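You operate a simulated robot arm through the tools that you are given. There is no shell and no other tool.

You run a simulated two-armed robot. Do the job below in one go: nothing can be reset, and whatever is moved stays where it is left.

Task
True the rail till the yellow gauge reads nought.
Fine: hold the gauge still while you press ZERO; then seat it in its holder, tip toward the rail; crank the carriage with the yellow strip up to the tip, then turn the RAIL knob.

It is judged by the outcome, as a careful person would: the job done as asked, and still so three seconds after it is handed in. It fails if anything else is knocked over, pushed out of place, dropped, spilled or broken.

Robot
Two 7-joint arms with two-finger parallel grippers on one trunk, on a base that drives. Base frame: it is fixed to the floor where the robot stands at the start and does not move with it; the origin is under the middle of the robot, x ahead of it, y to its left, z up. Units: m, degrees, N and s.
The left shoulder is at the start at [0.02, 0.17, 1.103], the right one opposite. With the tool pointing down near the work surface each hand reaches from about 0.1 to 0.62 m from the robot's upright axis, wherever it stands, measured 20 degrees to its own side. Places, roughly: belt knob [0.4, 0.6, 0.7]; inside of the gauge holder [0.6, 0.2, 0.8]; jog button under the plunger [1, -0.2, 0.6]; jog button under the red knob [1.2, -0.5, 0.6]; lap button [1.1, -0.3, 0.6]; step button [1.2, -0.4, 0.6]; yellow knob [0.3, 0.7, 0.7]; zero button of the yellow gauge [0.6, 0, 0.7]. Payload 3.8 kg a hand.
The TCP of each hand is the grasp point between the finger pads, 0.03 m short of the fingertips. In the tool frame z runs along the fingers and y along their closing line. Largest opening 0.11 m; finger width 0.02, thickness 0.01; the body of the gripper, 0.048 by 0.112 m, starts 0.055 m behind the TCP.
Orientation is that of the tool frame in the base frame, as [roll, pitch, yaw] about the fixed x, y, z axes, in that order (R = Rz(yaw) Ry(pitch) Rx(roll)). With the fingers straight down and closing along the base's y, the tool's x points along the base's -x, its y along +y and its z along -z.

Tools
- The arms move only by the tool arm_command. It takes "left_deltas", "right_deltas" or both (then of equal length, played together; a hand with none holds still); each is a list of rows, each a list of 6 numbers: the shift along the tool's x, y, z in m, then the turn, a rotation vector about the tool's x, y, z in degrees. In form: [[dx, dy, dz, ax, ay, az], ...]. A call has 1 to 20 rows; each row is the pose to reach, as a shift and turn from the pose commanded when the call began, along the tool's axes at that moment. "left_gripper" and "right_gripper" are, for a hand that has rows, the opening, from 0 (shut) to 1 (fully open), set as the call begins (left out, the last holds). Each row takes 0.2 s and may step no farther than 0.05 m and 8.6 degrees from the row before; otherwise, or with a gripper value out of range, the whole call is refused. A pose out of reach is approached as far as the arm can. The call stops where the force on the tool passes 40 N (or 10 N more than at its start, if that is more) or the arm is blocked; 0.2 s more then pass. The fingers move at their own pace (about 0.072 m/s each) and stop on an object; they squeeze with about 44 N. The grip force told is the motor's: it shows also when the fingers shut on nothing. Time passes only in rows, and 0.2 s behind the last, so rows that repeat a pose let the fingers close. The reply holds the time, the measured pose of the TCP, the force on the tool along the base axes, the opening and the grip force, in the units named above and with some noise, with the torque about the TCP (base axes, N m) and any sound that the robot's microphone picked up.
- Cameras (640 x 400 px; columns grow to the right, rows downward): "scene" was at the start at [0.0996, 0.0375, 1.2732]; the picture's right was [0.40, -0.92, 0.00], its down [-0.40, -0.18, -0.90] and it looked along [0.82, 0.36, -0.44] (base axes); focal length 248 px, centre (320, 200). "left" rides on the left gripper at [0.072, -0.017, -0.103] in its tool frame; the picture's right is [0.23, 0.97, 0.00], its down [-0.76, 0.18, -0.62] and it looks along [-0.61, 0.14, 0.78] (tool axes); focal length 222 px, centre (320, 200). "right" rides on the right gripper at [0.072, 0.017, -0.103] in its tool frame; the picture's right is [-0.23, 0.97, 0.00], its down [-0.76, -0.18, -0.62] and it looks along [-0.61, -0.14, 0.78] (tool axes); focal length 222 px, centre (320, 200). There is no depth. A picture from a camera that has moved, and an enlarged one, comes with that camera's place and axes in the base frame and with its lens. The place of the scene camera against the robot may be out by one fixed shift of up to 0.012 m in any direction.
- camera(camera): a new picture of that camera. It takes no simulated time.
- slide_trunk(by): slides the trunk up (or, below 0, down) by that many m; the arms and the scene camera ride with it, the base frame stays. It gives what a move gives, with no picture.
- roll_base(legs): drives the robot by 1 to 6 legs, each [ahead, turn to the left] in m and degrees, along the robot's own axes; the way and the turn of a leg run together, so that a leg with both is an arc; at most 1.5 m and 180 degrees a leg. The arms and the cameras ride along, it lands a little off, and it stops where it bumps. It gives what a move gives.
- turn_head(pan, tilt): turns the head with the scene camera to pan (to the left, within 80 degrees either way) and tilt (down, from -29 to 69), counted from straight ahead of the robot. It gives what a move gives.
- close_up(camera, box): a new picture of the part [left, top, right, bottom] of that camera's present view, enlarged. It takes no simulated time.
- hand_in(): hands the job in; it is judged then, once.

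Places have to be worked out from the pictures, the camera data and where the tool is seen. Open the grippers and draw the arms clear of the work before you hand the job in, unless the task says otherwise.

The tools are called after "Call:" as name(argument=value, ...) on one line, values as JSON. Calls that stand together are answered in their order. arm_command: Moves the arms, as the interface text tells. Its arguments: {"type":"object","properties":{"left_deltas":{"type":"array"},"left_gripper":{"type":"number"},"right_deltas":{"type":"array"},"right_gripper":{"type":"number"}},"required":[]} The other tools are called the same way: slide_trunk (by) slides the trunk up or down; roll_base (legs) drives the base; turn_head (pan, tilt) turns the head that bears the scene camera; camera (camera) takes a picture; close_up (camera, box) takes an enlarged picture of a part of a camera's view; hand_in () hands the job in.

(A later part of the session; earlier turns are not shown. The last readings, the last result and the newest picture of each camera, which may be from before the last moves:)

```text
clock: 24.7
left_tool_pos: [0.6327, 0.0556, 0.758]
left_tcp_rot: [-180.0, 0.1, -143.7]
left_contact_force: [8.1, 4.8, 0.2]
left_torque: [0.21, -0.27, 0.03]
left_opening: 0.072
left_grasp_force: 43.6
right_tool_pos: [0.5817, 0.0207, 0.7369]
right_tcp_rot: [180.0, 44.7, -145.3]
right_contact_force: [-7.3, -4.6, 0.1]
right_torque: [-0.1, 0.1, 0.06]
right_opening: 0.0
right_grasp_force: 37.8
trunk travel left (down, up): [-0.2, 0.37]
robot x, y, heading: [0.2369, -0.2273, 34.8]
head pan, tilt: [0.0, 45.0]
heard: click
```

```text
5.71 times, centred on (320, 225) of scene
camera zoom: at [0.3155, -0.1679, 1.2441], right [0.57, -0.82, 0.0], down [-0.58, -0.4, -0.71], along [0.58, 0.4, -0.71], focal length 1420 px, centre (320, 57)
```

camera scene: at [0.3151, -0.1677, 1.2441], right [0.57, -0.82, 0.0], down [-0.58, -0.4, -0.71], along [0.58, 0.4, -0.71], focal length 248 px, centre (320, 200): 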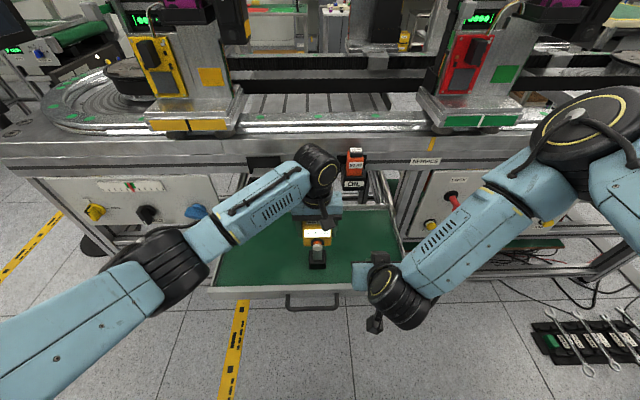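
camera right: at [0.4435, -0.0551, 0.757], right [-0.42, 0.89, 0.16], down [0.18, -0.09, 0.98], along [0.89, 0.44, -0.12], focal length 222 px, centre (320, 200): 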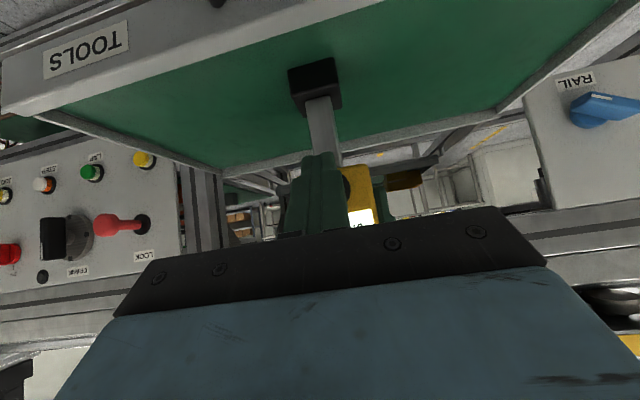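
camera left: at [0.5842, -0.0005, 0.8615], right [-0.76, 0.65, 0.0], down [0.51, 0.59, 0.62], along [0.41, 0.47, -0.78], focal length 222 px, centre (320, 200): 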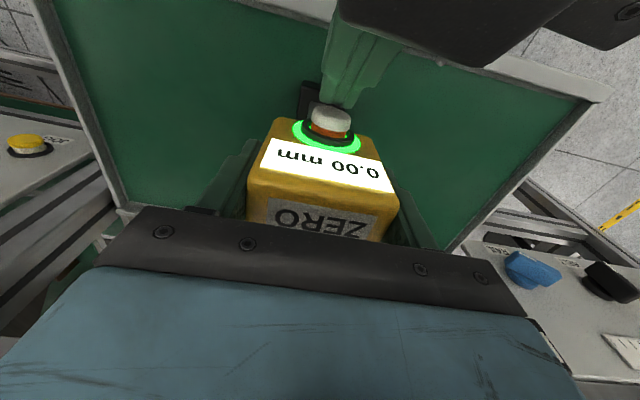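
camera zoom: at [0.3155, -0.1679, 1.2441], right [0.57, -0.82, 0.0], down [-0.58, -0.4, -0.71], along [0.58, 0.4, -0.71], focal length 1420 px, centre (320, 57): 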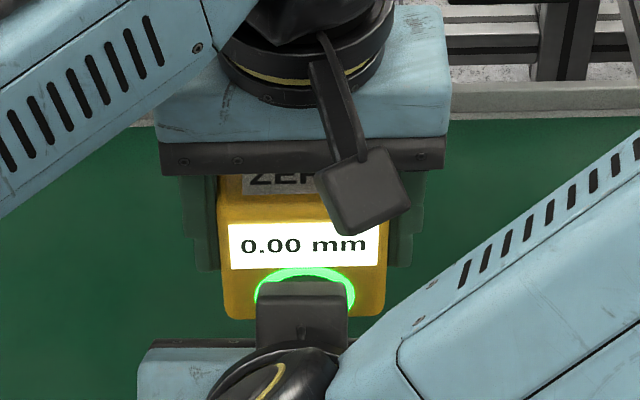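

A click was heard, the ring lights green and the gauge reads 0.00 mm. I back the right hand straight off the button, then check the reading.

Call:
arm_command(right_deltas=[[0.0106, -0.0004, -0.0106, 0, 0, 0], [0.0212, -0.0009, -0.0212, 0, 0, 0], [0.03, -0.0012, -0.03, 0, 0, 0]], right_gripper=0)

Call:
camera(camera="left")

```text
clock: 25.5
left_tool_pos: [0.6324, 0.0564, 0.758]
left_tcp_rot: [180.0, -0.1, -143.7]
left_contact_force: [-1.3, -0.3, 0.0]
left_torque: [-0.01, 0.17, 0.07]
left_opening: 0.072
left_grasp_force: 43.9
right_tool_pos: [0.5485, -0.004, 0.738]
right_tcp_rot: [179.9, 45.1, -145.2]
right_contact_force: [0.9, 0.0, 0.0]
right_torque: [-0.02, -0.01, 0.01]
right_opening: 0.0
right_grasp_force: 37.5
trunk travel left (down, up): [-0.2, 0.37]
robot x, y, heading: [0.2379, -0.2265, 34.7]
head pan, tilt: [0.0, 45.0]
```

```text
taken
camera left: at [0.5834, -0.0014, 0.8615], right [-0.76, 0.65, 0.0], down [0.51, 0.6, 0.62], along [0.4, 0.47, -0.78], focal length 222 px, centre (320, 200)
```

left: 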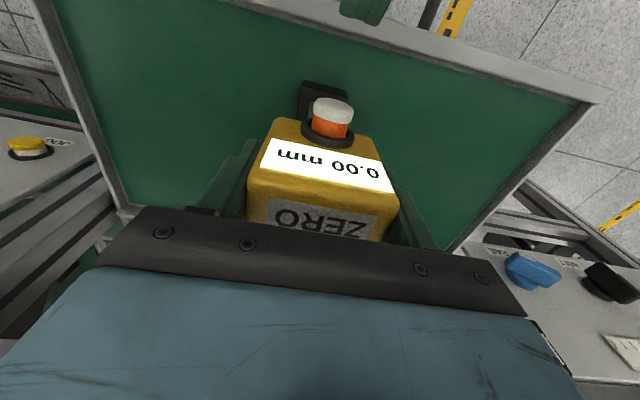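

The gauge holds 0.00. I move the right hand off to the right and then up, clear of the left hand's path.

Call:
arm_command(right_deltas=[[0, -0.04, 0, 0, 0, 0], [0, -0.08, 0, 0, 0, 0], [0, -0.12, 0, 0, 0, 0], [0, -0.15, 0, 0, 0, 0], [-0.028, -0.165, -0.028, 0, 0, 0], [-0.056, -0.18, -0.056, 0, 0, 0], [-0.084, -0.195, -0.084, 0, 0, 0], [-0.112, -0.205, -0.112, 0, 0, 0], [-0.14, -0.215, -0.14, 0, 0, 0], [-0.165, -0.22, -0.165, 0, 0, 0]], right_gripper=0)

Call:
camera(camera="scene")

```text
clock: 27.7
left_tool_pos: [0.6314, 0.0553, 0.7573]
left_tcp_rot: [180.0, 0.0, -143.6]
left_contact_force: [-0.4, -1.1, -0.5]
left_torque: [0.02, 0.13, 0.05]
left_opening: 0.0719
left_grasp_force: 44.4
right_tool_pos: [0.6897, -0.1722, 0.9721]
right_tcp_rot: [180.0, 44.9, -145.2]
right_contact_force: [0.3, -0.8, 0.7]
right_torque: [-0.01, -0.01, 0.02]
right_opening: 0.0
right_grasp_force: 37.4
right hand out of reach, approached as far as the arm can: row 4, 8, 9, 10
trunk travel left (down, up): [-0.2, 0.37]
robot x, y, heading: [0.2383, -0.2263, 34.6]
head pan, tilt: [0.0, 45.0]
```

```text
taken
camera scene: at [0.3152, -0.1681, 1.2441], right [0.57, -0.82, 0.0], down [-0.58, -0.4, -0.71], along [0.58, 0.4, -0.71], focal length 248 px, centre (320, 200)
```

scene: 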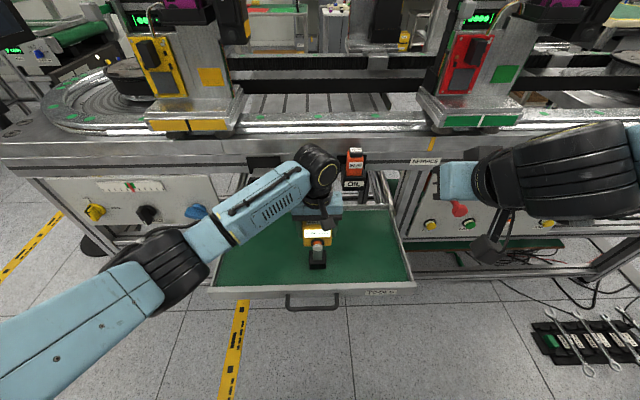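

Right hand is clear. Now I lift the gauge straight up by 27 cm with the left hand.

Call:
arm_command(left_deltas=[[0, 0, -0.02, 0, 0, 0], [0, 0, -0.06, 0, 0, 0], [0, 0, -0.1, 0, 0, 0], [0, 0, -0.14, 0, 0, 0], [0, 0, -0.18, 0, 0, 0], [0, 0, -0.22, 0, 0, 0], [0, 0, -0.26, 0, 0, 0], [0, 0, -0.285, 0, 0, 0]], left_gripper=0)

Call:
camera(camera="left")

Call:
camera(camera="scene")

```text
clock: 29.5
left_tool_pos: [0.6341, 0.057, 1.0424]
left_tcp_rot: [-179.9, -0.1, -143.6]
left_contact_force: [-0.7, -0.9, -5.7]
left_torque: [0.0, -0.02, 0.04]
left_opening: 0.072
left_grasp_force: 43.7
right_tool_pos: [0.6887, -0.1725, 0.9708]
right_tcp_rot: [180.0, 45.0, -145.2]
right_contact_force: [-0.3, 0.5, 0.0]
right_torque: [-0.03, -0.01, -0.01]
right_opening: 0.0001
right_grasp_force: 37.7
trunk travel left (down, up): [-0.2, 0.37]
robot x, y, heading: [0.2356, -0.2266, 34.8]
head pan, tilt: [0.0, 45.0]
```

```text
taken
camera left: at [0.5858, 0.0003, 1.1463], right [-0.76, 0.65, 0.0], down [0.51, 0.6, 0.62], along [0.4, 0.47, -0.78], focal length 222 px, centre (320, 200)
```

left: 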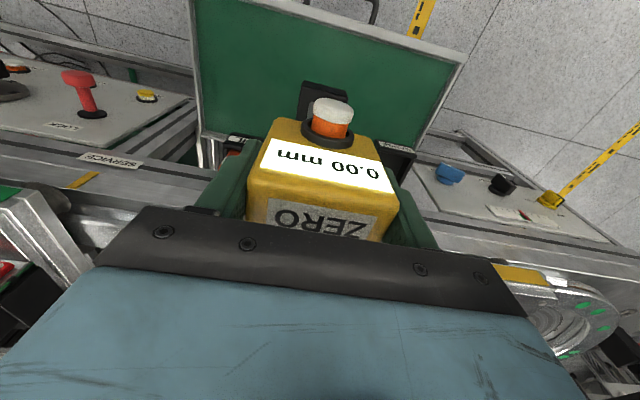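

```text
taken
camera scene: at [0.3154, -0.1681, 1.2441], right [0.57, -0.82, 0.0], down [-0.58, -0.4, -0.71], along [0.58, 0.4, -0.71], focal length 248 px, centre (320, 200)
```

scene: 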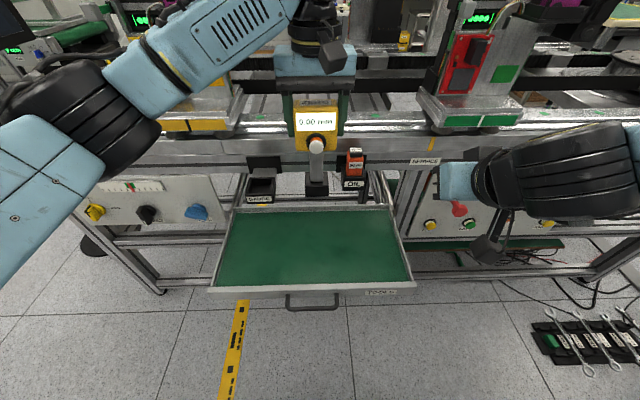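

The gauge lifted cleanly (about 5 N) and still reads 0.00. I zoom on the foot and the holder together, to calibrate the scene camera against the known hand position.

Call:
close_up(camera="scene", box=[230, 140, 350, 215])

Call:
close_up(camera="left", box=[280, 70, 440, 170])

```text
5.33 times, centred on (290, 178) of scene
camera zoom: at [0.3154, -0.1681, 1.2441], right [0.57, -0.82, 0.0], down [-0.58, -0.4, -0.71], along [0.58, 0.4, -0.71], focal length 1325 px, centre (480, 320)
```

zoom: 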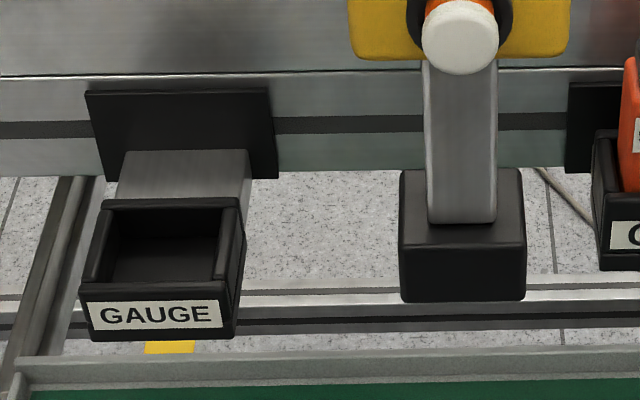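

```text
4.00 times, centred on (360, 120) of left
camera zoom: at [0.5858, 0.0003, 1.1463], right [-0.76, 0.65, 0.0], down [0.51, 0.6, 0.62], along [0.4, 0.47, -0.78], focal length 888 px, centre (160, 520)
```

zoom: 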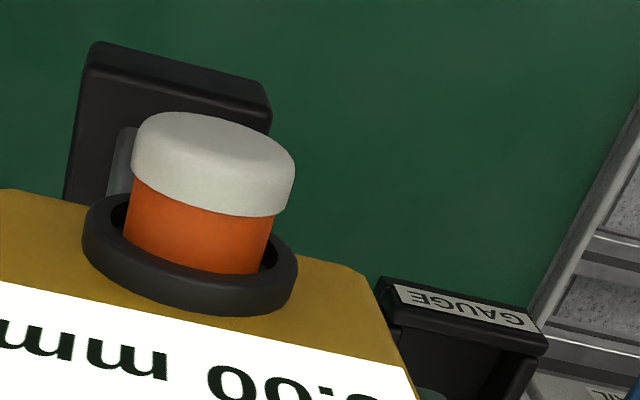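

Now a tighter zoom on the holder itself to read its rim edges exactly.

Call:
close_up(camera="scene", box=[240, 165, 288, 210])

Call:
close_up(camera="scene", box=[296, 160, 344, 205])

```text
8.89 times, centred on (264, 188) of scene
camera zoom: at [0.3154, -0.1681, 1.2441], right [0.57, -0.82, 0.0], down [-0.58, -0.4, -0.71], along [0.58, 0.4, -0.71], focal length 2209 px, centre (818, 311)
```

zoom: 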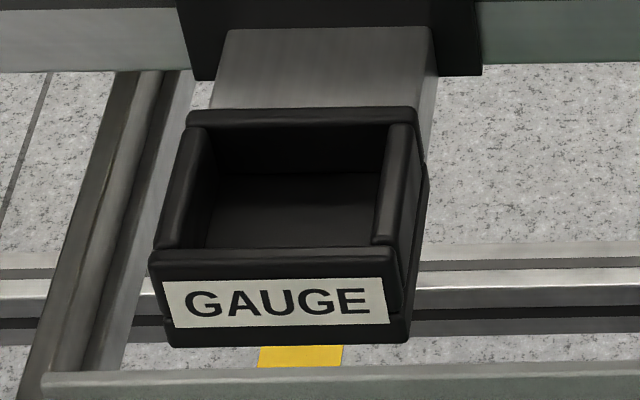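

```text
8.89 times, centred on (320, 182) of scene
camera zoom: at [0.3154, -0.1681, 1.2441], right [0.57, -0.82, 0.0], down [-0.58, -0.4, -0.71], along [0.58, 0.4, -0.71], focal length 2209 px, centre (320, 356)
```

zoom: 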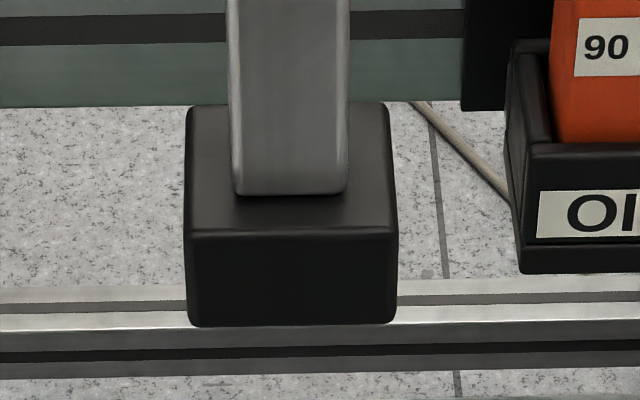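

By triangulation the holder's inner opening is about 54 x 52 mm, centred at about (0.623, 0.227) with its rim at z ≈ 0.818. The gauge foot is about 46 mm square, centred under the TCP, with its bottom 0.154 m below it. I move the gauge over the holder at the present height.

Call:
arm_command(left_deltas=[[-0.02, 0.036, 0, 0, 0, 0], [-0.045, 0.072, 0, 0, 0, 0], [-0.07, 0.108, 0, 0, 0, 0], [-0.0922, 0.1437, 0, 0, 0, 0], [-0.0922, 0.1437, 0, 0, 0, 0]], left_gripper=0)

Call:
close_up(camera="scene", box=[220, 100, 316, 210])

Call:
close_up(camera="left", box=[250, 40, 410, 150])

Call:
camera(camera="scene")

```text
clock: 30.7
left_tool_pos: [0.6214, 0.2261, 1.0433]
left_tcp_rot: [180.0, -0.2, -143.7]
left_contact_force: [0.1, -0.5, -5.9]
left_torque: [0.02, -0.02, 0.0]
left_opening: 0.0718
left_grasp_force: 44.0
right_tool_pos: [0.6881, -0.173, 0.9713]
right_tcp_rot: [-179.9, 44.9, -145.3]
right_contact_force: [0.2, 0.0, 0.1]
right_torque: [0.02, -0.02, 0.01]
right_opening: 0.0003
right_grasp_force: 38.1
trunk travel left (down, up): [-0.2, 0.37]
robot x, y, heading: [0.2362, -0.2246, 34.6]
head pan, tilt: [0.0, 45.0]
```

```text
3.64 times, centred on (268, 155) of scene
camera zoom: at [0.3156, -0.1681, 1.2441], right [0.57, -0.82, 0.0], down [-0.58, -0.4, -0.71], along [0.58, 0.4, -0.71], focal length 904 px, centre (509, 364)
```

zoom: 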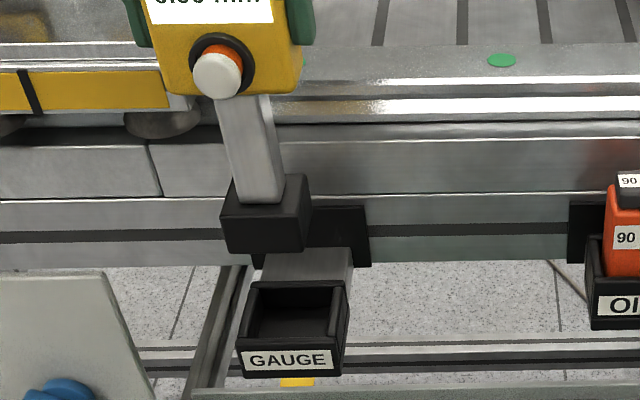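

```text
3.64 times, centred on (330, 95) of left
camera zoom: at [0.5741, 0.1697, 1.1474], right [-0.76, 0.65, 0.0], down [0.51, 0.59, 0.62], along [0.4, 0.47, -0.78], focal length 808 px, centre (284, 582)
```

zoom: 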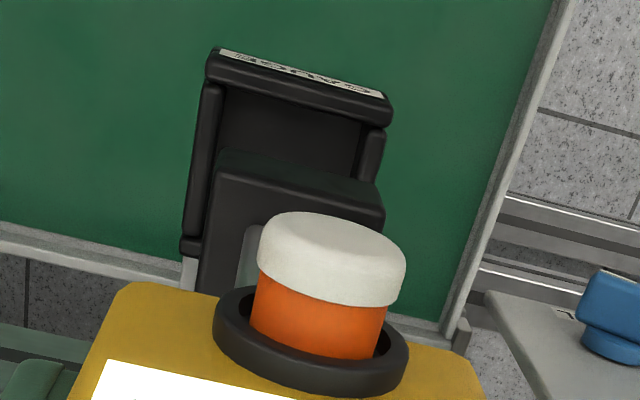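

```text
taken
camera scene: at [0.3156, -0.1681, 1.2441], right [0.57, -0.82, 0.0], down [-0.58, -0.4, -0.71], along [0.58, 0.4, -0.71], focal length 248 px, centre (320, 200)
```

scene: 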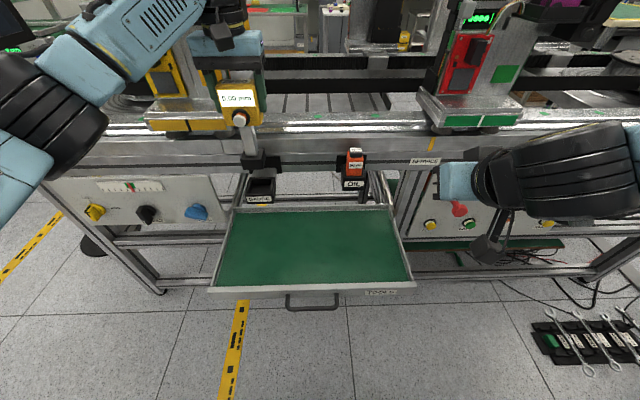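

The foot hangs over the holder. I zoom in with the left camera to compare foot and opening edges accurately before lowering.

Call:
close_up(camera="left", box=[290, 45, 362, 110])

Call:
close_up(camera="scene", box=[240, 140, 288, 210])

```text
6.15 times, centred on (326, 78) of left
camera zoom: at [0.5741, 0.1697, 1.1474], right [-0.76, 0.65, 0.0], down [0.51, 0.59, 0.62], along [0.4, 0.47, -0.78], focal length 1367 px, centre (283, 954)
```

zoom: 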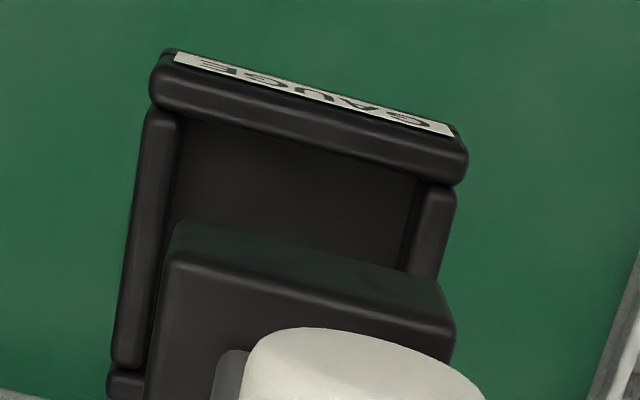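

```text
5.71 times, centred on (264, 175) of scene
camera zoom: at [0.3156, -0.1681, 1.2441], right [0.57, -0.82, 0.0], down [-0.58, -0.4, -0.71], along [0.58, 0.4, -0.71], focal length 1420 px, centre (640, 343)
```

zoom: 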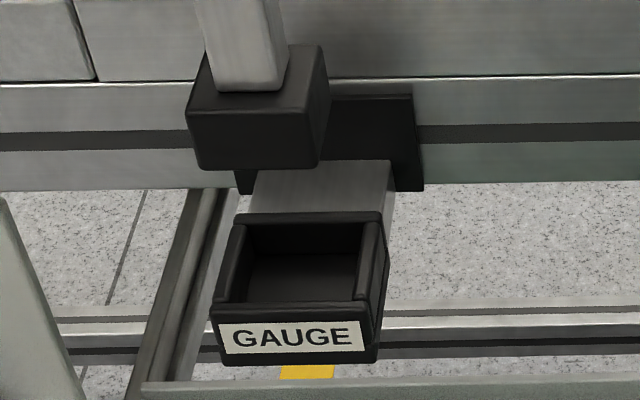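

Both views agree the foot is within about 2 mm of the opening's centre (needs about +1.4 mm along the bench and 1 mm back). I apply that and descend to just above the rim.

Call:
arm_command(left_deltas=[[0.001, -0.0014, 0.02, 0, 0, 0], [0.001, -0.0014, 0.04, 0, 0, 0], [0.001, -0.0014, 0.06, 0, 0, 0], [0.001, -0.0014, 0.06, 0, 0, 0]], left_gripper=0)

Call:
close_up(camera="left", box=[290, 45, 362, 110])

Call:
close_up(camera="scene", box=[232, 120, 304, 210])

```text
clock: 31.7
left_tool_pos: [0.6218, 0.2241, 0.9842]
left_tcp_rot: [-179.9, 0.0, -143.6]
left_contact_force: [-0.3, 0.2, -4.8]
left_torque: [-0.02, -0.02, 0.0]
left_opening: 0.072
left_grasp_force: 44.6
right_tool_pos: [0.6882, -0.1725, 0.9718]
right_tcp_rot: [180.0, 45.0, -145.2]
right_contact_force: [-0.3, -0.5, -0.6]
right_torque: [-0.02, 0.01, 0.01]
right_opening: 0.0001
right_grasp_force: 37.9
trunk travel left (down, up): [-0.2, 0.37]
robot x, y, heading: [0.2323, -0.2249, 34.7]
head pan, tilt: [0.0, 45.0]
```

```text
6.15 times, centred on (326, 78) of left
camera zoom: at [0.5737, 0.1672, 1.0876], right [-0.76, 0.65, 0.0], down [0.51, 0.6, 0.62], along [0.4, 0.47, -0.78], focal length 1367 px, centre (283, 954)
```

zoom: 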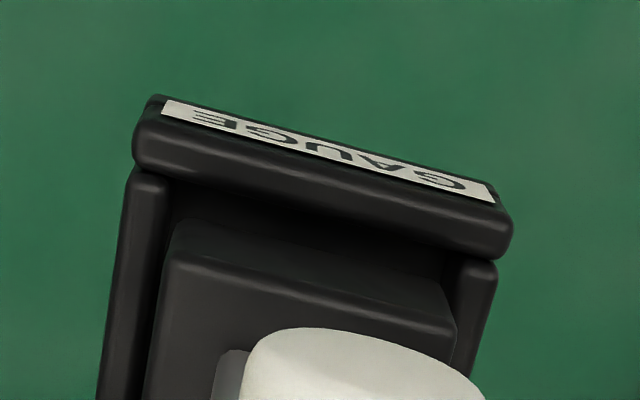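

```text
4.44 times, centred on (268, 165) of scene
camera zoom: at [0.3155, -0.1679, 1.2441], right [0.57, -0.82, 0.0], down [-0.58, -0.4, -0.71], along [0.58, 0.4, -0.71], focal length 1104 px, centre (551, 356)
```

zoom: 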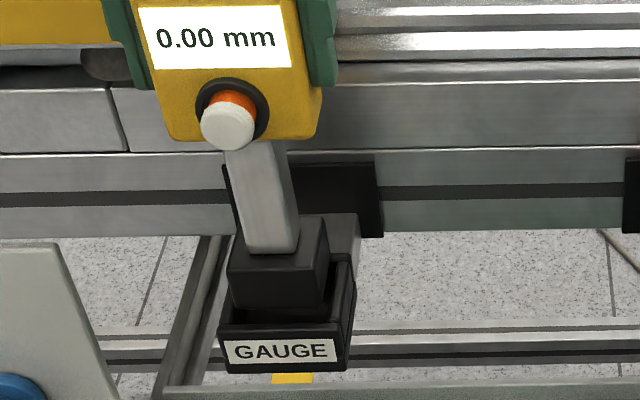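

The foot sits centred in the opening within about 1 mm, some 11 mm above the rim. I lower it into the holder in small steps, watching the force.

Call:
arm_command(left_deltas=[[0.0005, 0.0005, 0.008, 0, 0, 0], [0.0005, 0.0005, 0.016, 0, 0, 0], [0.0005, 0.0005, 0.024, 0, 0, 0], [0.0005, 0.0005, 0.03, 0, 0, 0]], left_gripper=0)

Call:
close_up(camera="scene", box=[232, 120, 304, 210])

Call:
close_up(camera="left", box=[280, 45, 372, 120])

```text
clock: 32.7
left_tool_pos: [0.6204, 0.2242, 0.9561]
left_tcp_rot: [-180.0, 0.3, -143.6]
left_contact_force: [-2.5, -0.5, 17.2]
left_torque: [0.21, 1.21, -0.02]
left_opening: 0.0721
left_grasp_force: 44.2
right_tool_pos: [0.6875, -0.1734, 0.972]
right_tcp_rot: [-179.9, 45.0, -145.2]
right_contact_force: [0.2, 0.3, -0.6]
right_torque: [0.0, 0.02, 0.01]
right_opening: 0.0
right_grasp_force: 37.9
trunk travel left (down, up): [-0.2, 0.37]
robot x, y, heading: [0.2344, -0.2239, 34.6]
head pan, tilt: [0.0, 45.0]
```

```text
4.44 times, centred on (268, 165) of scene
camera zoom: at [0.3141, -0.1691, 1.2446], right [0.57, -0.82, 0.0], down [-0.58, -0.4, -0.71], along [0.58, 0.4, -0.71], focal length 1104 px, centre (551, 356)
```

zoom: 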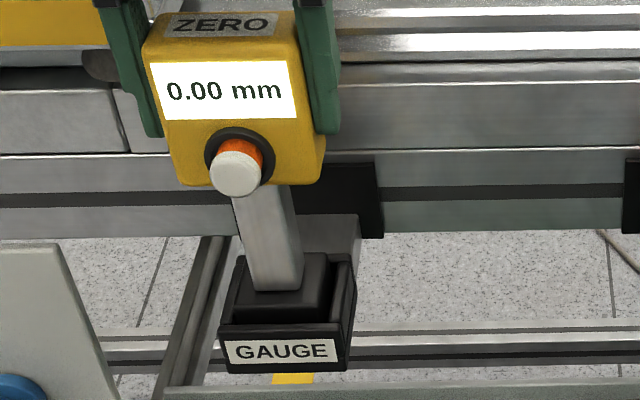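

```text
5.33 times, centred on (326, 82) of left
camera zoom: at [0.5717, 0.1684, 1.061], right [-0.76, 0.65, 0.0], down [0.51, 0.59, 0.63], along [0.41, 0.47, -0.78], focal length 1185 px, centre (288, 827)
```

zoom: 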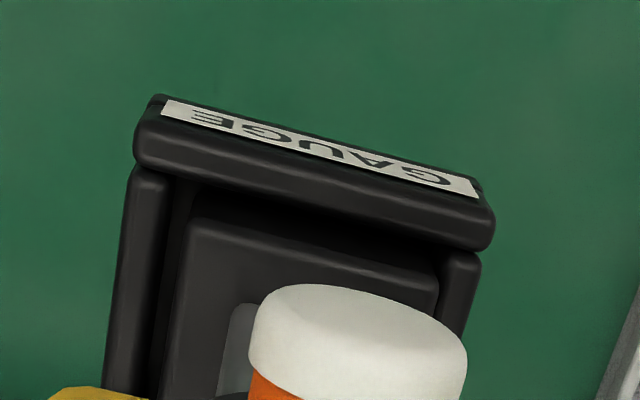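

The foot met the holder floor: force about 22 N at foot-bottom z ≈ 0.80, which matches the floor height I read in the image. I ease up 2 mm to unload it before releasing.

Call:
arm_command(left_deltas=[[0, 0, -0.001, 0, 0, 0], [0, 0, -0.002, 0, 0, 0], [0, 0, -0.002, 0, 0, 0]], left_gripper=0)

Call:
close_up(camera="left", box=[280, 45, 372, 120])

Call:
close_up(camera="scene", box=[240, 160, 290, 205])

```text
clock: 33.5
left_tool_pos: [0.6212, 0.2263, 0.9575]
left_tcp_rot: [-180.0, 0.3, -143.6]
left_contact_force: [0.9, 5.0, 26.0]
left_torque: [0.65, 0.75, -0.08]
left_opening: 0.0719
left_grasp_force: 43.9
right_tool_pos: [0.6876, -0.1735, 0.9723]
right_tcp_rot: [-180.0, 45.0, -145.3]
right_contact_force: [0.5, 0.5, -0.3]
right_torque: [0.03, -0.01, 0.01]
right_opening: 0.0
right_grasp_force: 37.8
trunk travel left (down, up): [-0.2, 0.37]
robot x, y, heading: [0.2339, -0.2267, 34.8]
head pan, tilt: [0.0, 45.0]
```

```text
5.33 times, centred on (326, 82) of left
camera zoom: at [0.5718, 0.1683, 1.061], right [-0.76, 0.65, 0.0], down [0.5, 0.59, 0.63], along [0.41, 0.48, -0.78], focal length 1185 px, centre (288, 827)
```

zoom: 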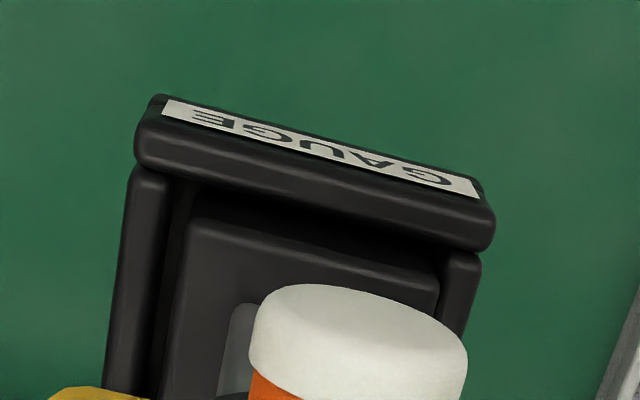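

```text
8.89 times, centred on (265, 182) of scene
camera zoom: at [0.3141, -0.1692, 1.2444], right [0.57, -0.82, 0.0], down [-0.58, -0.4, -0.71], along [0.58, 0.4, -0.71], focal length 2209 px, centre (809, 356)
```

zoom: 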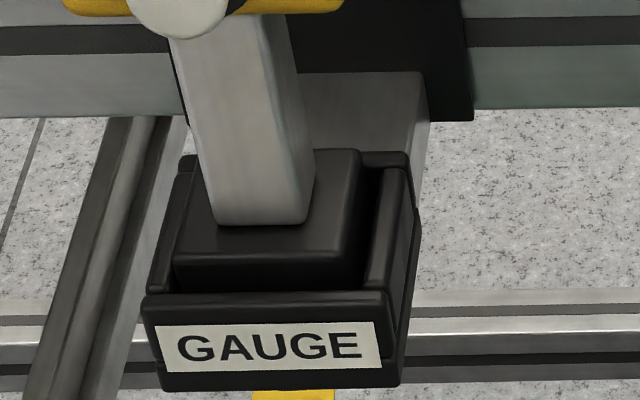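

The force still reads about 26 N upward, so I ease up a further 2 mm, holding to let it settle.

Call:
arm_command(left_deltas=[[0, 0, -0.001, 0, 0, 0], [0, 0, -0.002, 0, 0, 0], [0, 0, -0.002, 0, 0, 0], [0, 0, -0.002, 0, 0, 0], [0, 0, -0.002, 0, 0, 0]], left_gripper=0)

```text
clock: 34.7
left_tool_pos: [0.6222, 0.2249, 0.9574]
left_tcp_rot: [-179.9, 0.2, -143.7]
left_contact_force: [2.9, 4.0, 18.5]
left_torque: [0.32, 0.06, -0.06]
left_opening: 0.0719
left_grasp_force: 44.5
right_tool_pos: [0.6881, -0.173, 0.9716]
right_tcp_rot: [-180.0, 44.9, -145.3]
right_contact_force: [0.6, -1.0, -0.2]
right_torque: [0.01, -0.02, -0.04]
right_opening: 0.0
right_grasp_force: 37.6
trunk travel left (down, up): [-0.2, 0.37]
robot x, y, heading: [0.2351, -0.2291, 34.6]
head pan, tilt: [0.0, 45.0]
```

Down to 18 N; I ease up another 2 mm so the gauge only just rests on the floor.

Call:
arm_command(left_deltas=[[0, 0, -0.001, 0, 0, 0], [0, 0, -0.002, 0, 0, 0], [0, 0, -0.002, 0, 0, 0], [0, 0, -0.002, 0, 0, 0]], left_gripper=0)

```text
clock: 35.7
left_tool_pos: [0.621, 0.224, 0.958]
left_tcp_rot: [179.9, -0.2, -143.7]
left_contact_force: [1.7, 0.0, -0.7]
left_torque: [0.13, -0.44, 0.03]
left_opening: 0.072
left_grasp_force: 44.1
right_tool_pos: [0.6888, -0.1724, 0.9706]
right_tcp_rot: [180.0, 45.0, -145.3]
right_contact_force: [0.2, -0.1, 0.0]
right_torque: [-0.03, -0.01, -0.02]
right_opening: 0.0
right_grasp_force: 38.1
trunk travel left (down, up): [-0.2, 0.37]
robot x, y, heading: [0.2358, -0.2271, 34.7]
head pan, tilt: [0.0, 45.0]
```

Force is now about zero, so the gauge rests on the holder floor. I open the left gripper in place.

Call:
arm_command(left_deltas=[[0, 0, 0, 0, 0, 0], [0, 0, 0, 0, 0, 0], [0, 0, 0, 0, 0, 0], [0, 0, 0, 0, 0, 0]], left_gripper=1)

Call:
close_up(camera="scene", box=[222, 90, 314, 205])

Call:
camera(camera="left")

```text
clock: 36.7
left_tool_pos: [0.6198, 0.2246, 0.959]
left_tcp_rot: [180.0, -0.1, -143.6]
left_contact_force: [-0.6, 0.4, 0.3]
left_torque: [0.03, 0.01, 0.01]
left_opening: 0.1101
left_grasp_force: 0.0
right_tool_pos: [0.6886, -0.1724, 0.97]
right_tcp_rot: [179.9, 45.0, -145.4]
right_contact_force: [-0.4, -0.2, 0.3]
right_torque: [0.03, 0.01, -0.01]
right_opening: 0.0
right_grasp_force: 37.5
trunk travel left (down, up): [-0.2, 0.37]
robot x, y, heading: [0.2382, -0.2266, 34.9]
head pan, tilt: [0.0, 45.0]
```

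```text
3.48 times, centred on (268, 148) of scene
camera zoom: at [0.3152, -0.1681, 1.2442], right [0.57, -0.82, 0.0], down [-0.58, -0.4, -0.71], along [0.58, 0.4, -0.71], focal length 864 px, centre (501, 383)
```

zoom: 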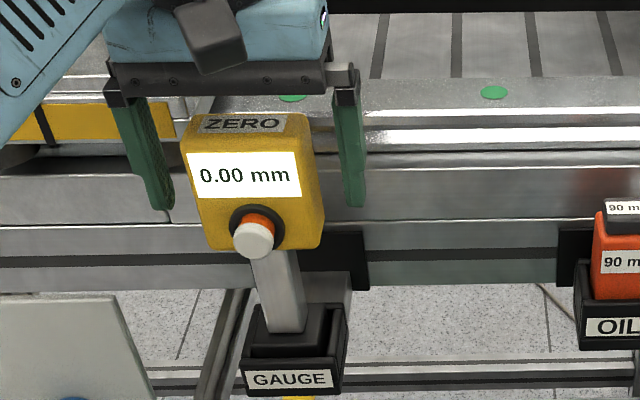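

```text
taken
camera left: at [0.5724, 0.1686, 1.0625], right [-0.76, 0.65, 0.0], down [0.51, 0.6, 0.62], along [0.4, 0.47, -0.78], focal length 222 px, centre (320, 200)
```

left: 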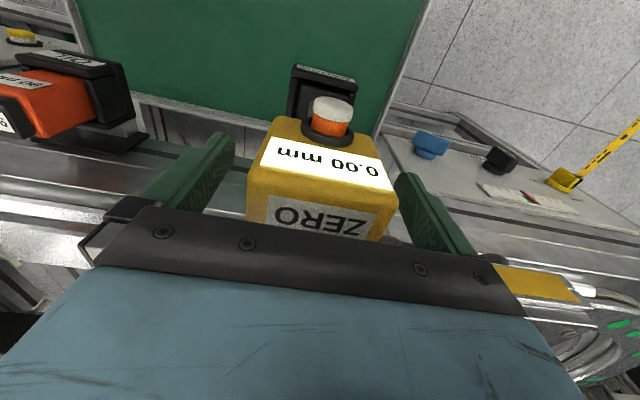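

The gauge stands by itself in the holder, display toward us, reading 0.00 mm. I raise the left hand straight up off it, then draw it back.

Call:
arm_command(left_deltas=[[0, 0, -0.03, 0, 0, 0], [0, 0, -0.07, 0, 0, 0], [0, 0, -0.11, 0, 0, 0], [0.02, 0, -0.14, 0, 0, 0], [0.06, 0, -0.16, 0, 0, 0], [0.1, 0.01, -0.17, 0, 0, 0], [0.14, 0.03, -0.17, 0, 0, 0], [0.18, 0.05, -0.17, 0, 0, 0]], left_gripper=1)

Call:
camera(camera="scene")

Call:
camera(camera="left")

```text
clock: 38.5
left_tool_pos: [0.4425, 0.1577, 1.1285]
left_tcp_rot: [-180.0, -0.1, -143.7]
left_contact_force: [0.5, 0.1, -0.2]
left_torque: [0.02, -0.01, 0.02]
left_opening: 0.1102
left_grasp_force: 0.1
right_tool_pos: [0.6869, -0.1727, 0.9719]
right_tcp_rot: [-179.9, 45.0, -145.2]
right_contact_force: [0.6, 0.3, 0.1]
right_torque: [0.0, -0.01, 0.02]
right_opening: 0.0
right_grasp_force: 37.4
trunk travel left (down, up): [-0.2, 0.37]
robot x, y, heading: [0.2369, -0.2263, 34.7]
head pan, tilt: [0.0, 45.0]
```

```text
taken
camera scene: at [0.3144, -0.1681, 1.2442], right [0.57, -0.82, 0.0], down [-0.58, -0.4, -0.71], along [0.58, 0.4, -0.71], focal length 248 px, centre (320, 200)
```

scene: 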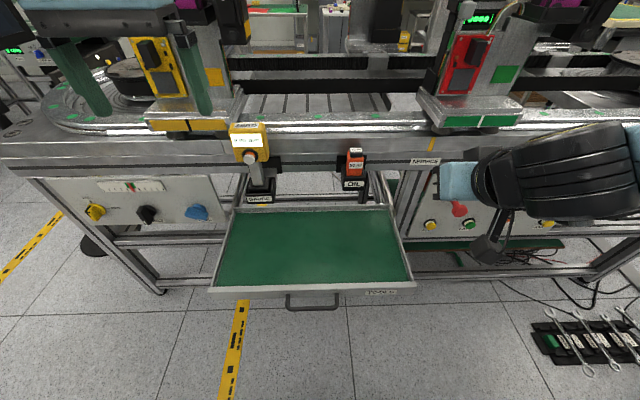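

```text
taken
camera left: at [0.395, 0.1009, 1.2329], right [-0.76, 0.65, 0.0], down [0.51, 0.6, 0.62], along [0.4, 0.47, -0.78], focal length 222 px, centre (320, 200)
```

left: 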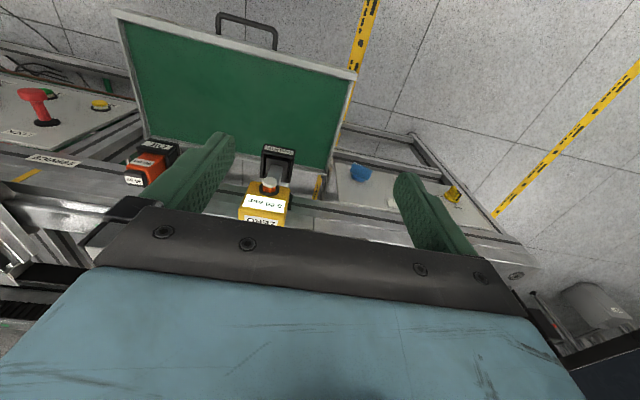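

The gauge is seated with its tip toward the rail. Next I fold the right hand back up to a downward pose so the robot can drive along the bench to the crank panel.

Call:
arm_command(right_deltas=[[-0.017, 0.017, -0.013, 0, 6.4, 0], [-0.034, 0.034, -0.026, 0, 12.8, 0], [-0.051, 0.051, -0.039, 0, 19.3, 0], [-0.068, 0.068, -0.052, 0, 25.7, 0], [-0.085, 0.085, -0.065, 0, 32.1, 0], [-0.102, 0.102, -0.078, 0, 38.5, 0], [-0.119, 0.12, -0.09, 0, 45, 0]], right_gripper=1)

Call:
roll_base(legs=[[0, -80], [0.4, 0], [0, 80]])

Call:
camera(camera="scene")

```text
clock: 40.1
left_tool_pos: [0.4446, 0.159, 1.1284]
left_tcp_rot: [-179.9, -0.1, -143.6]
left_contact_force: [0.2, -0.1, -0.7]
left_torque: [0.03, -0.01, 0.02]
left_opening: 0.1099
left_grasp_force: 0.1
right_tool_pos: [0.6367, -0.0621, 1.1202]
right_tcp_rot: [180.0, -0.2, -145.2]
right_contact_force: [0.0, -1.0, -0.4]
right_torque: [-0.01, 0.04, -0.02]
right_opening: 0.1099
right_grasp_force: 0.0
trunk travel left (down, up): [-0.2, 0.37]
robot x, y, heading: [0.2376, -0.2266, 34.9]
head pan, tilt: [0.0, 45.0]
```

```text
clock: 49.4
left_tool_pos: [0.73, -0.1264, 1.1298]
left_tcp_rot: [-180.0, -0.1, -144.5]
left_contact_force: [-0.2, -0.1, -0.6]
left_torque: [0.01, -0.01, 0.02]
left_opening: 0.1102
left_grasp_force: 0.0
right_tool_pos: [0.9208, -0.3494, 1.1205]
right_tcp_rot: [180.0, 0.0, -146.0]
right_contact_force: [0.1, 0.1, -1.0]
right_torque: [0.01, -0.02, 0.03]
right_opening: 0.1102
right_grasp_force: 0.0
trunk travel left (down, up): [-0.2, 0.37]
robot x, y, heading: [0.5167, -0.5078, 34.1]
head pan, tilt: [0.0, 45.0]
```

```text
taken
camera scene: at [0.5975, -0.4511, 1.2442], right [0.56, -0.83, 0.0], down [-0.59, -0.4, -0.71], along [0.59, 0.4, -0.71], focal length 248 px, centre (320, 200)
```

scene: 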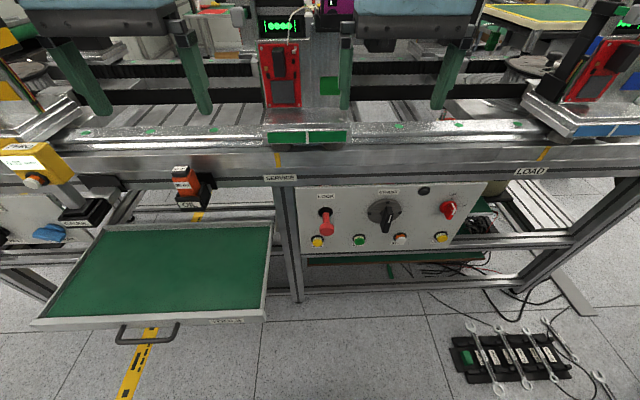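

The crank panel is now straight ahead. I zoom in to read the crank, lock and knob states.

Call:
close_up(camera="scene", box=[290, 170, 490, 270])

Call:
close_up(camera="scene", box=[340, 180, 440, 250])

Call:
close_up(camera="scene", box=[0, 60, 200, 260])

```text
3.20 times, centred on (390, 220) of scene
camera zoom: at [0.5975, -0.4511, 1.2442], right [0.56, -0.83, 0.0], down [-0.59, -0.4, -0.71], along [0.59, 0.4, -0.71], focal length 795 px, centre (96, 136)
```

zoom: 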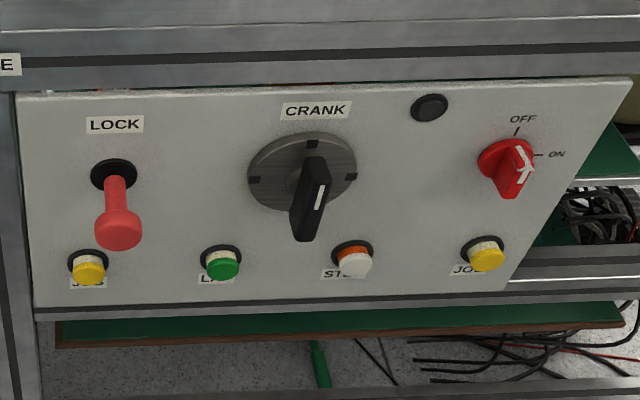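

```text
5.71 times, centred on (390, 215) of scene
camera zoom: at [0.5975, -0.4511, 1.2442], right [0.56, -0.83, 0.0], down [-0.59, -0.4, -0.71], along [0.59, 0.4, -0.71], focal length 1420 px, centre (-80, 114)
```

zoom: 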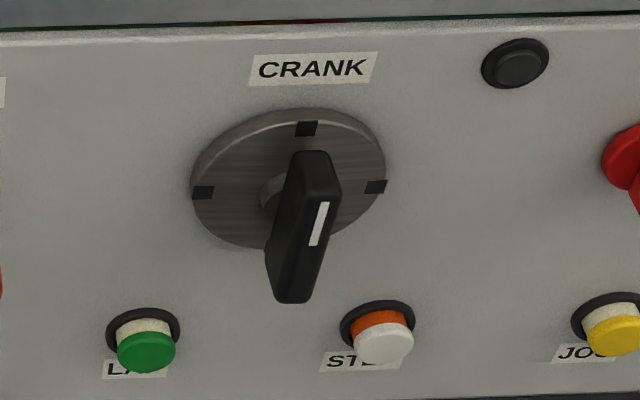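

```text
2.00 times, centred on (100, 160) of scene
camera zoom: at [0.5975, -0.4511, 1.2442], right [0.56, -0.83, 0.0], down [-0.59, -0.4, -0.71], along [0.59, 0.4, -0.71], focal length 497 px, centre (760, 280)
```

zoom: 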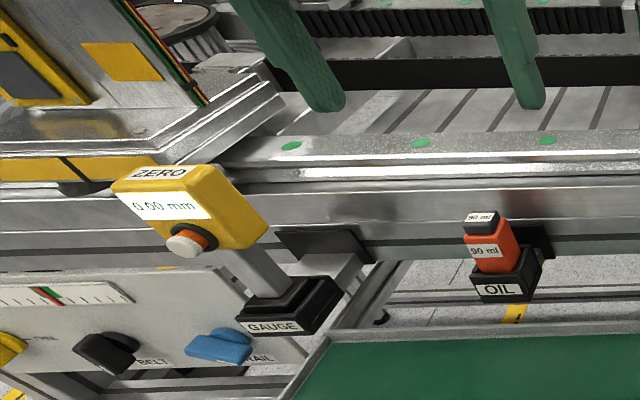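

I zoom further on the red knob, the lock and the crank bar.

Call:
close_up(camera="scene", box=[425, 185, 480, 225])

Call:
close_up(camera="scene", box=[300, 185, 360, 250])

Call:
close_up(camera="scene", box=[360, 185, 420, 250])

```text
10.00 times, centred on (452, 205) of scene
camera zoom: at [0.5975, -0.4511, 1.2442], right [0.56, -0.83, 0.0], down [-0.59, -0.4, -0.71], along [0.59, 0.4, -0.71], focal length 2485 px, centre (-1005, 150)
```

zoom: 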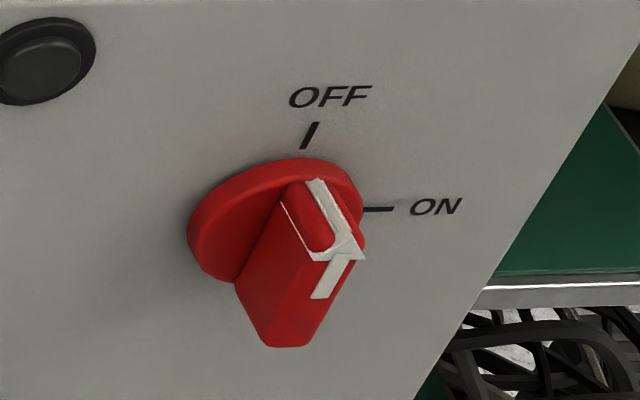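

```text
6.15 times, centred on (330, 218) of scene
camera zoom: at [0.5975, -0.4511, 1.2442], right [0.56, -0.83, 0.0], down [-0.59, -0.4, -0.71], along [0.59, 0.4, -0.71], focal length 1529 px, centre (258, 92)
```

zoom: 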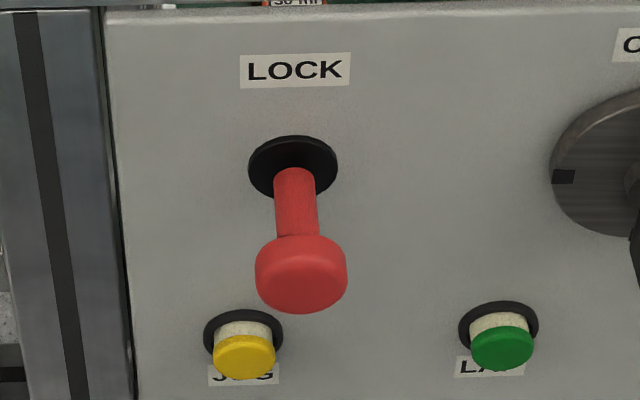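

```text
6.15 times, centred on (390, 218) of scene
camera zoom: at [0.5975, -0.4511, 1.2442], right [0.56, -0.83, 0.0], down [-0.59, -0.4, -0.71], along [0.59, 0.4, -0.71], focal length 1529 px, centre (-111, 92)
```

zoom: 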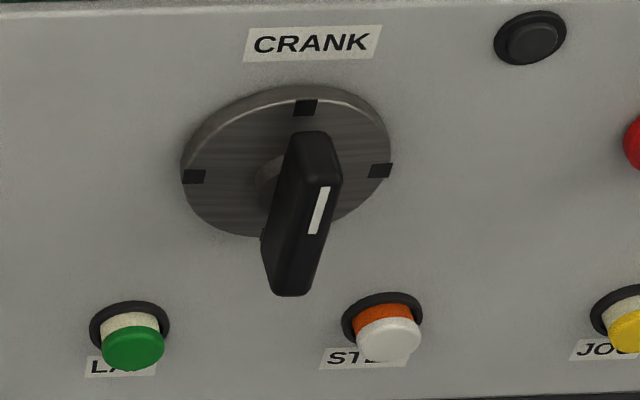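

The crank is a bar knob on a disc (centre about u 0.90, z 0.72), with the LOCK plunger to its left. I lower the trunk 15 cm so the hands can work more level with the panel and the camera sees it more squarely.

Call:
slide_trunk(by=-0.15)

Call:
turn_head(pan=-12, tilt=35)

Call:
camera(camera="scene")

Call:
close_up(camera="scene", box=[200, 140, 440, 290])

```text
clock: 51.1
left_tool_pos: [0.731, -0.1274, 0.9799]
left_tcp_rot: [180.0, 0.1, -144.4]
left_contact_force: [0.5, -1.3, 0.1]
left_torque: [-0.02, -0.01, -0.01]
left_opening: 0.1099
left_grasp_force: 0.1
right_tool_pos: [0.921, -0.3498, 0.9696]
right_tcp_rot: [-180.0, 0.0, -145.9]
right_contact_force: [0.0, -0.9, 1.1]
right_torque: [-0.01, -0.01, -0.03]
right_opening: 0.1101
right_grasp_force: 0.0
trunk travel left (down, up): [-0.05, 0.52]
robot x, y, heading: [0.5173, -0.51, 33.8]
head pan, tilt: [0.0, 45.0]
```

```text
clock: 51.9
left_tool_pos: [0.7304, -0.1267, 0.9788]
left_tcp_rot: [179.9, 0.0, -144.4]
left_contact_force: [-0.4, 0.5, 1.4]
left_torque: [0.01, -0.01, 0.0]
left_opening: 0.1099
left_grasp_force: 0.1
right_tool_pos: [0.9211, -0.3478, 0.9703]
right_tcp_rot: [180.0, 0.0, -146.0]
right_contact_force: [0.3, -0.9, 0.2]
right_torque: [-0.01, 0.0, -0.01]
right_opening: 0.11
right_grasp_force: 0.1
trunk travel left (down, up): [-0.05, 0.52]
robot x, y, heading: [0.5152, -0.5102, 33.8]
head pan, tilt: [-12.0, 35.0]
```

```text
taken
camera scene: at [0.6118, -0.4636, 1.1089], right [0.37, -0.93, 0.0], down [-0.53, -0.22, -0.82], along [0.76, 0.31, -0.57], focal length 248 px, centre (320, 200)
```

scene: 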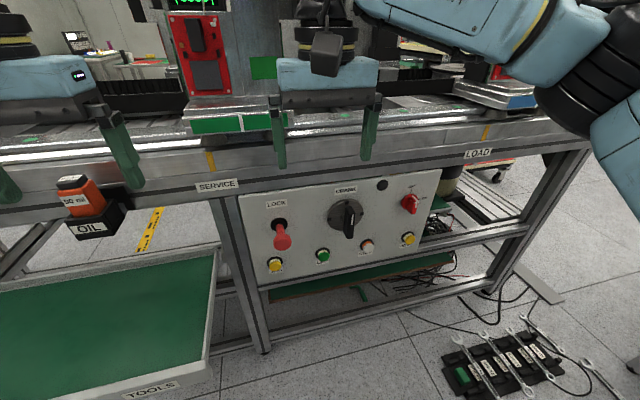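

```text
2.67 times, centred on (320, 215) of scene
camera zoom: at [0.6118, -0.4636, 1.1089], right [0.37, -0.93, 0.0], down [-0.53, -0.22, -0.82], along [0.76, 0.31, -0.57], focal length 663 px, centre (320, 160)
```

zoom: 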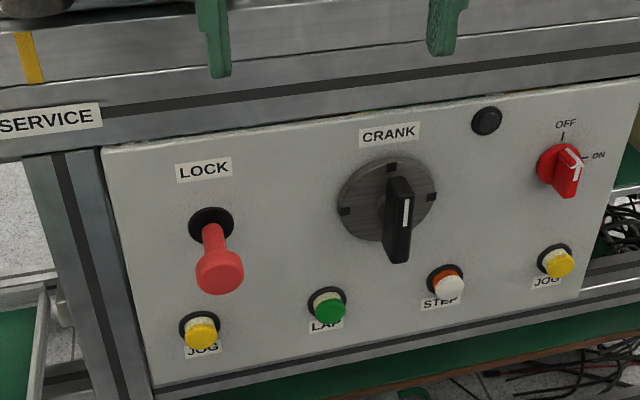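

The crank's bar stands vertical (white line up). I'll bring the right hand over: first shift it sideways and down while squaring its yaw with the bench.

Call:
arm_command(right_deltas=[[0, -0.022, 0.02, 0, 0, -1], [0, -0.045, 0.04, 0, 0, -2], [0.001, -0.068, 0.06, 0, 0, -2.4], [0.0013, -0.09, 0.08, 0, 0, -2.4]], right_gripper=1)

Call:
arm_command(right_deltas=[[0, 0, 0.012, 0, -7.5, 0], [0, 0, 0.024, 0, -15, 0], [0, 0, 0.036, 0, -22.5, 0], [0, 0, 0.048, 0, -30, 0], [0, 0, 0.06, 0, -37.5, 0], [0, 0, 0.072, 0, -45, 0], [0, 0, 0.084, 0, -52.5, 0], [0, 0, 0.1, 0, -60, 0], [0, 0, 0.116, 0, -67.5, 0], [0, 0, 0.132, 0, -75, 0], [0, 0, 0.146, 0, -82.5, 0], [0, 0, 0.16, 0, -90, 0]], right_gripper=1)

Call:
camera(camera="right")

Call:
camera(camera="scene")

```text
clock: 52.9
left_tool_pos: [0.7319, -0.1267, 0.979]
left_tcp_rot: [179.9, -0.1, -144.4]
left_contact_force: [0.0, 0.8, 0.6]
left_torque: [-0.02, 0.01, -0.01]
left_opening: 0.11
left_grasp_force: 0.1
right_tool_pos: [0.9711, -0.4237, 0.8893]
right_tcp_rot: [180.0, 0.0, -143.6]
right_contact_force: [-0.7, 0.3, -0.5]
right_torque: [-0.01, 0.02, 0.01]
right_opening: 0.1101
right_grasp_force: 0.1
trunk travel left (down, up): [-0.05, 0.52]
robot x, y, heading: [0.5192, -0.5082, 34.0]
head pan, tilt: [-12.0, 35.0]
```

```text
clock: 55.5
left_tool_pos: [0.7306, -0.1268, 0.9788]
left_tcp_rot: [-180.0, -0.1, -144.4]
left_contact_force: [0.4, -0.4, 0.2]
left_torque: [-0.01, 0.02, 0.02]
left_opening: 0.1097
left_grasp_force: 0.1
right_tool_pos: [0.9622, -0.4156, 0.7952]
right_tcp_rot: [179.1, 57.9, -143.4]
right_contact_force: [-0.6, -0.4, 0.2]
right_torque: [-0.02, -0.02, 0.01]
right_opening: 0.1099
right_grasp_force: 0.2
right hand out of reach, approached as far as the arm can: row 8, 9, 10, 11, 12
trunk travel left (down, up): [-0.05, 0.52]
robot x, y, heading: [0.5192, -0.5089, 34.1]
head pan, tilt: [-12.0, 35.0]
```

```text
taken
camera right: at [0.8518, -0.4789, 0.7888], right [-0.49, 0.85, 0.2], down [0.02, -0.22, 0.97], along [0.87, 0.49, 0.1], focal length 222 px, centre (320, 200)
```

right: 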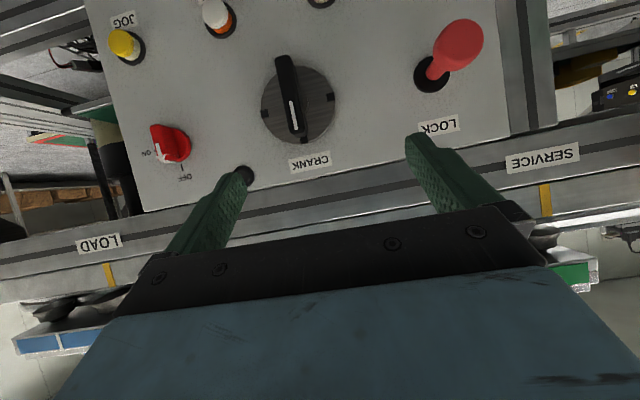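

```text
taken
camera scene: at [0.6118, -0.4637, 1.109], right [0.37, -0.93, 0.0], down [-0.53, -0.21, -0.82], along [0.76, 0.31, -0.57], focal length 248 px, centre (320, 200)
```

scene: 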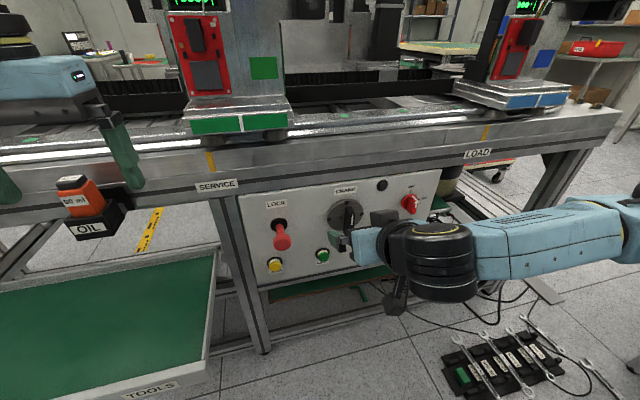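

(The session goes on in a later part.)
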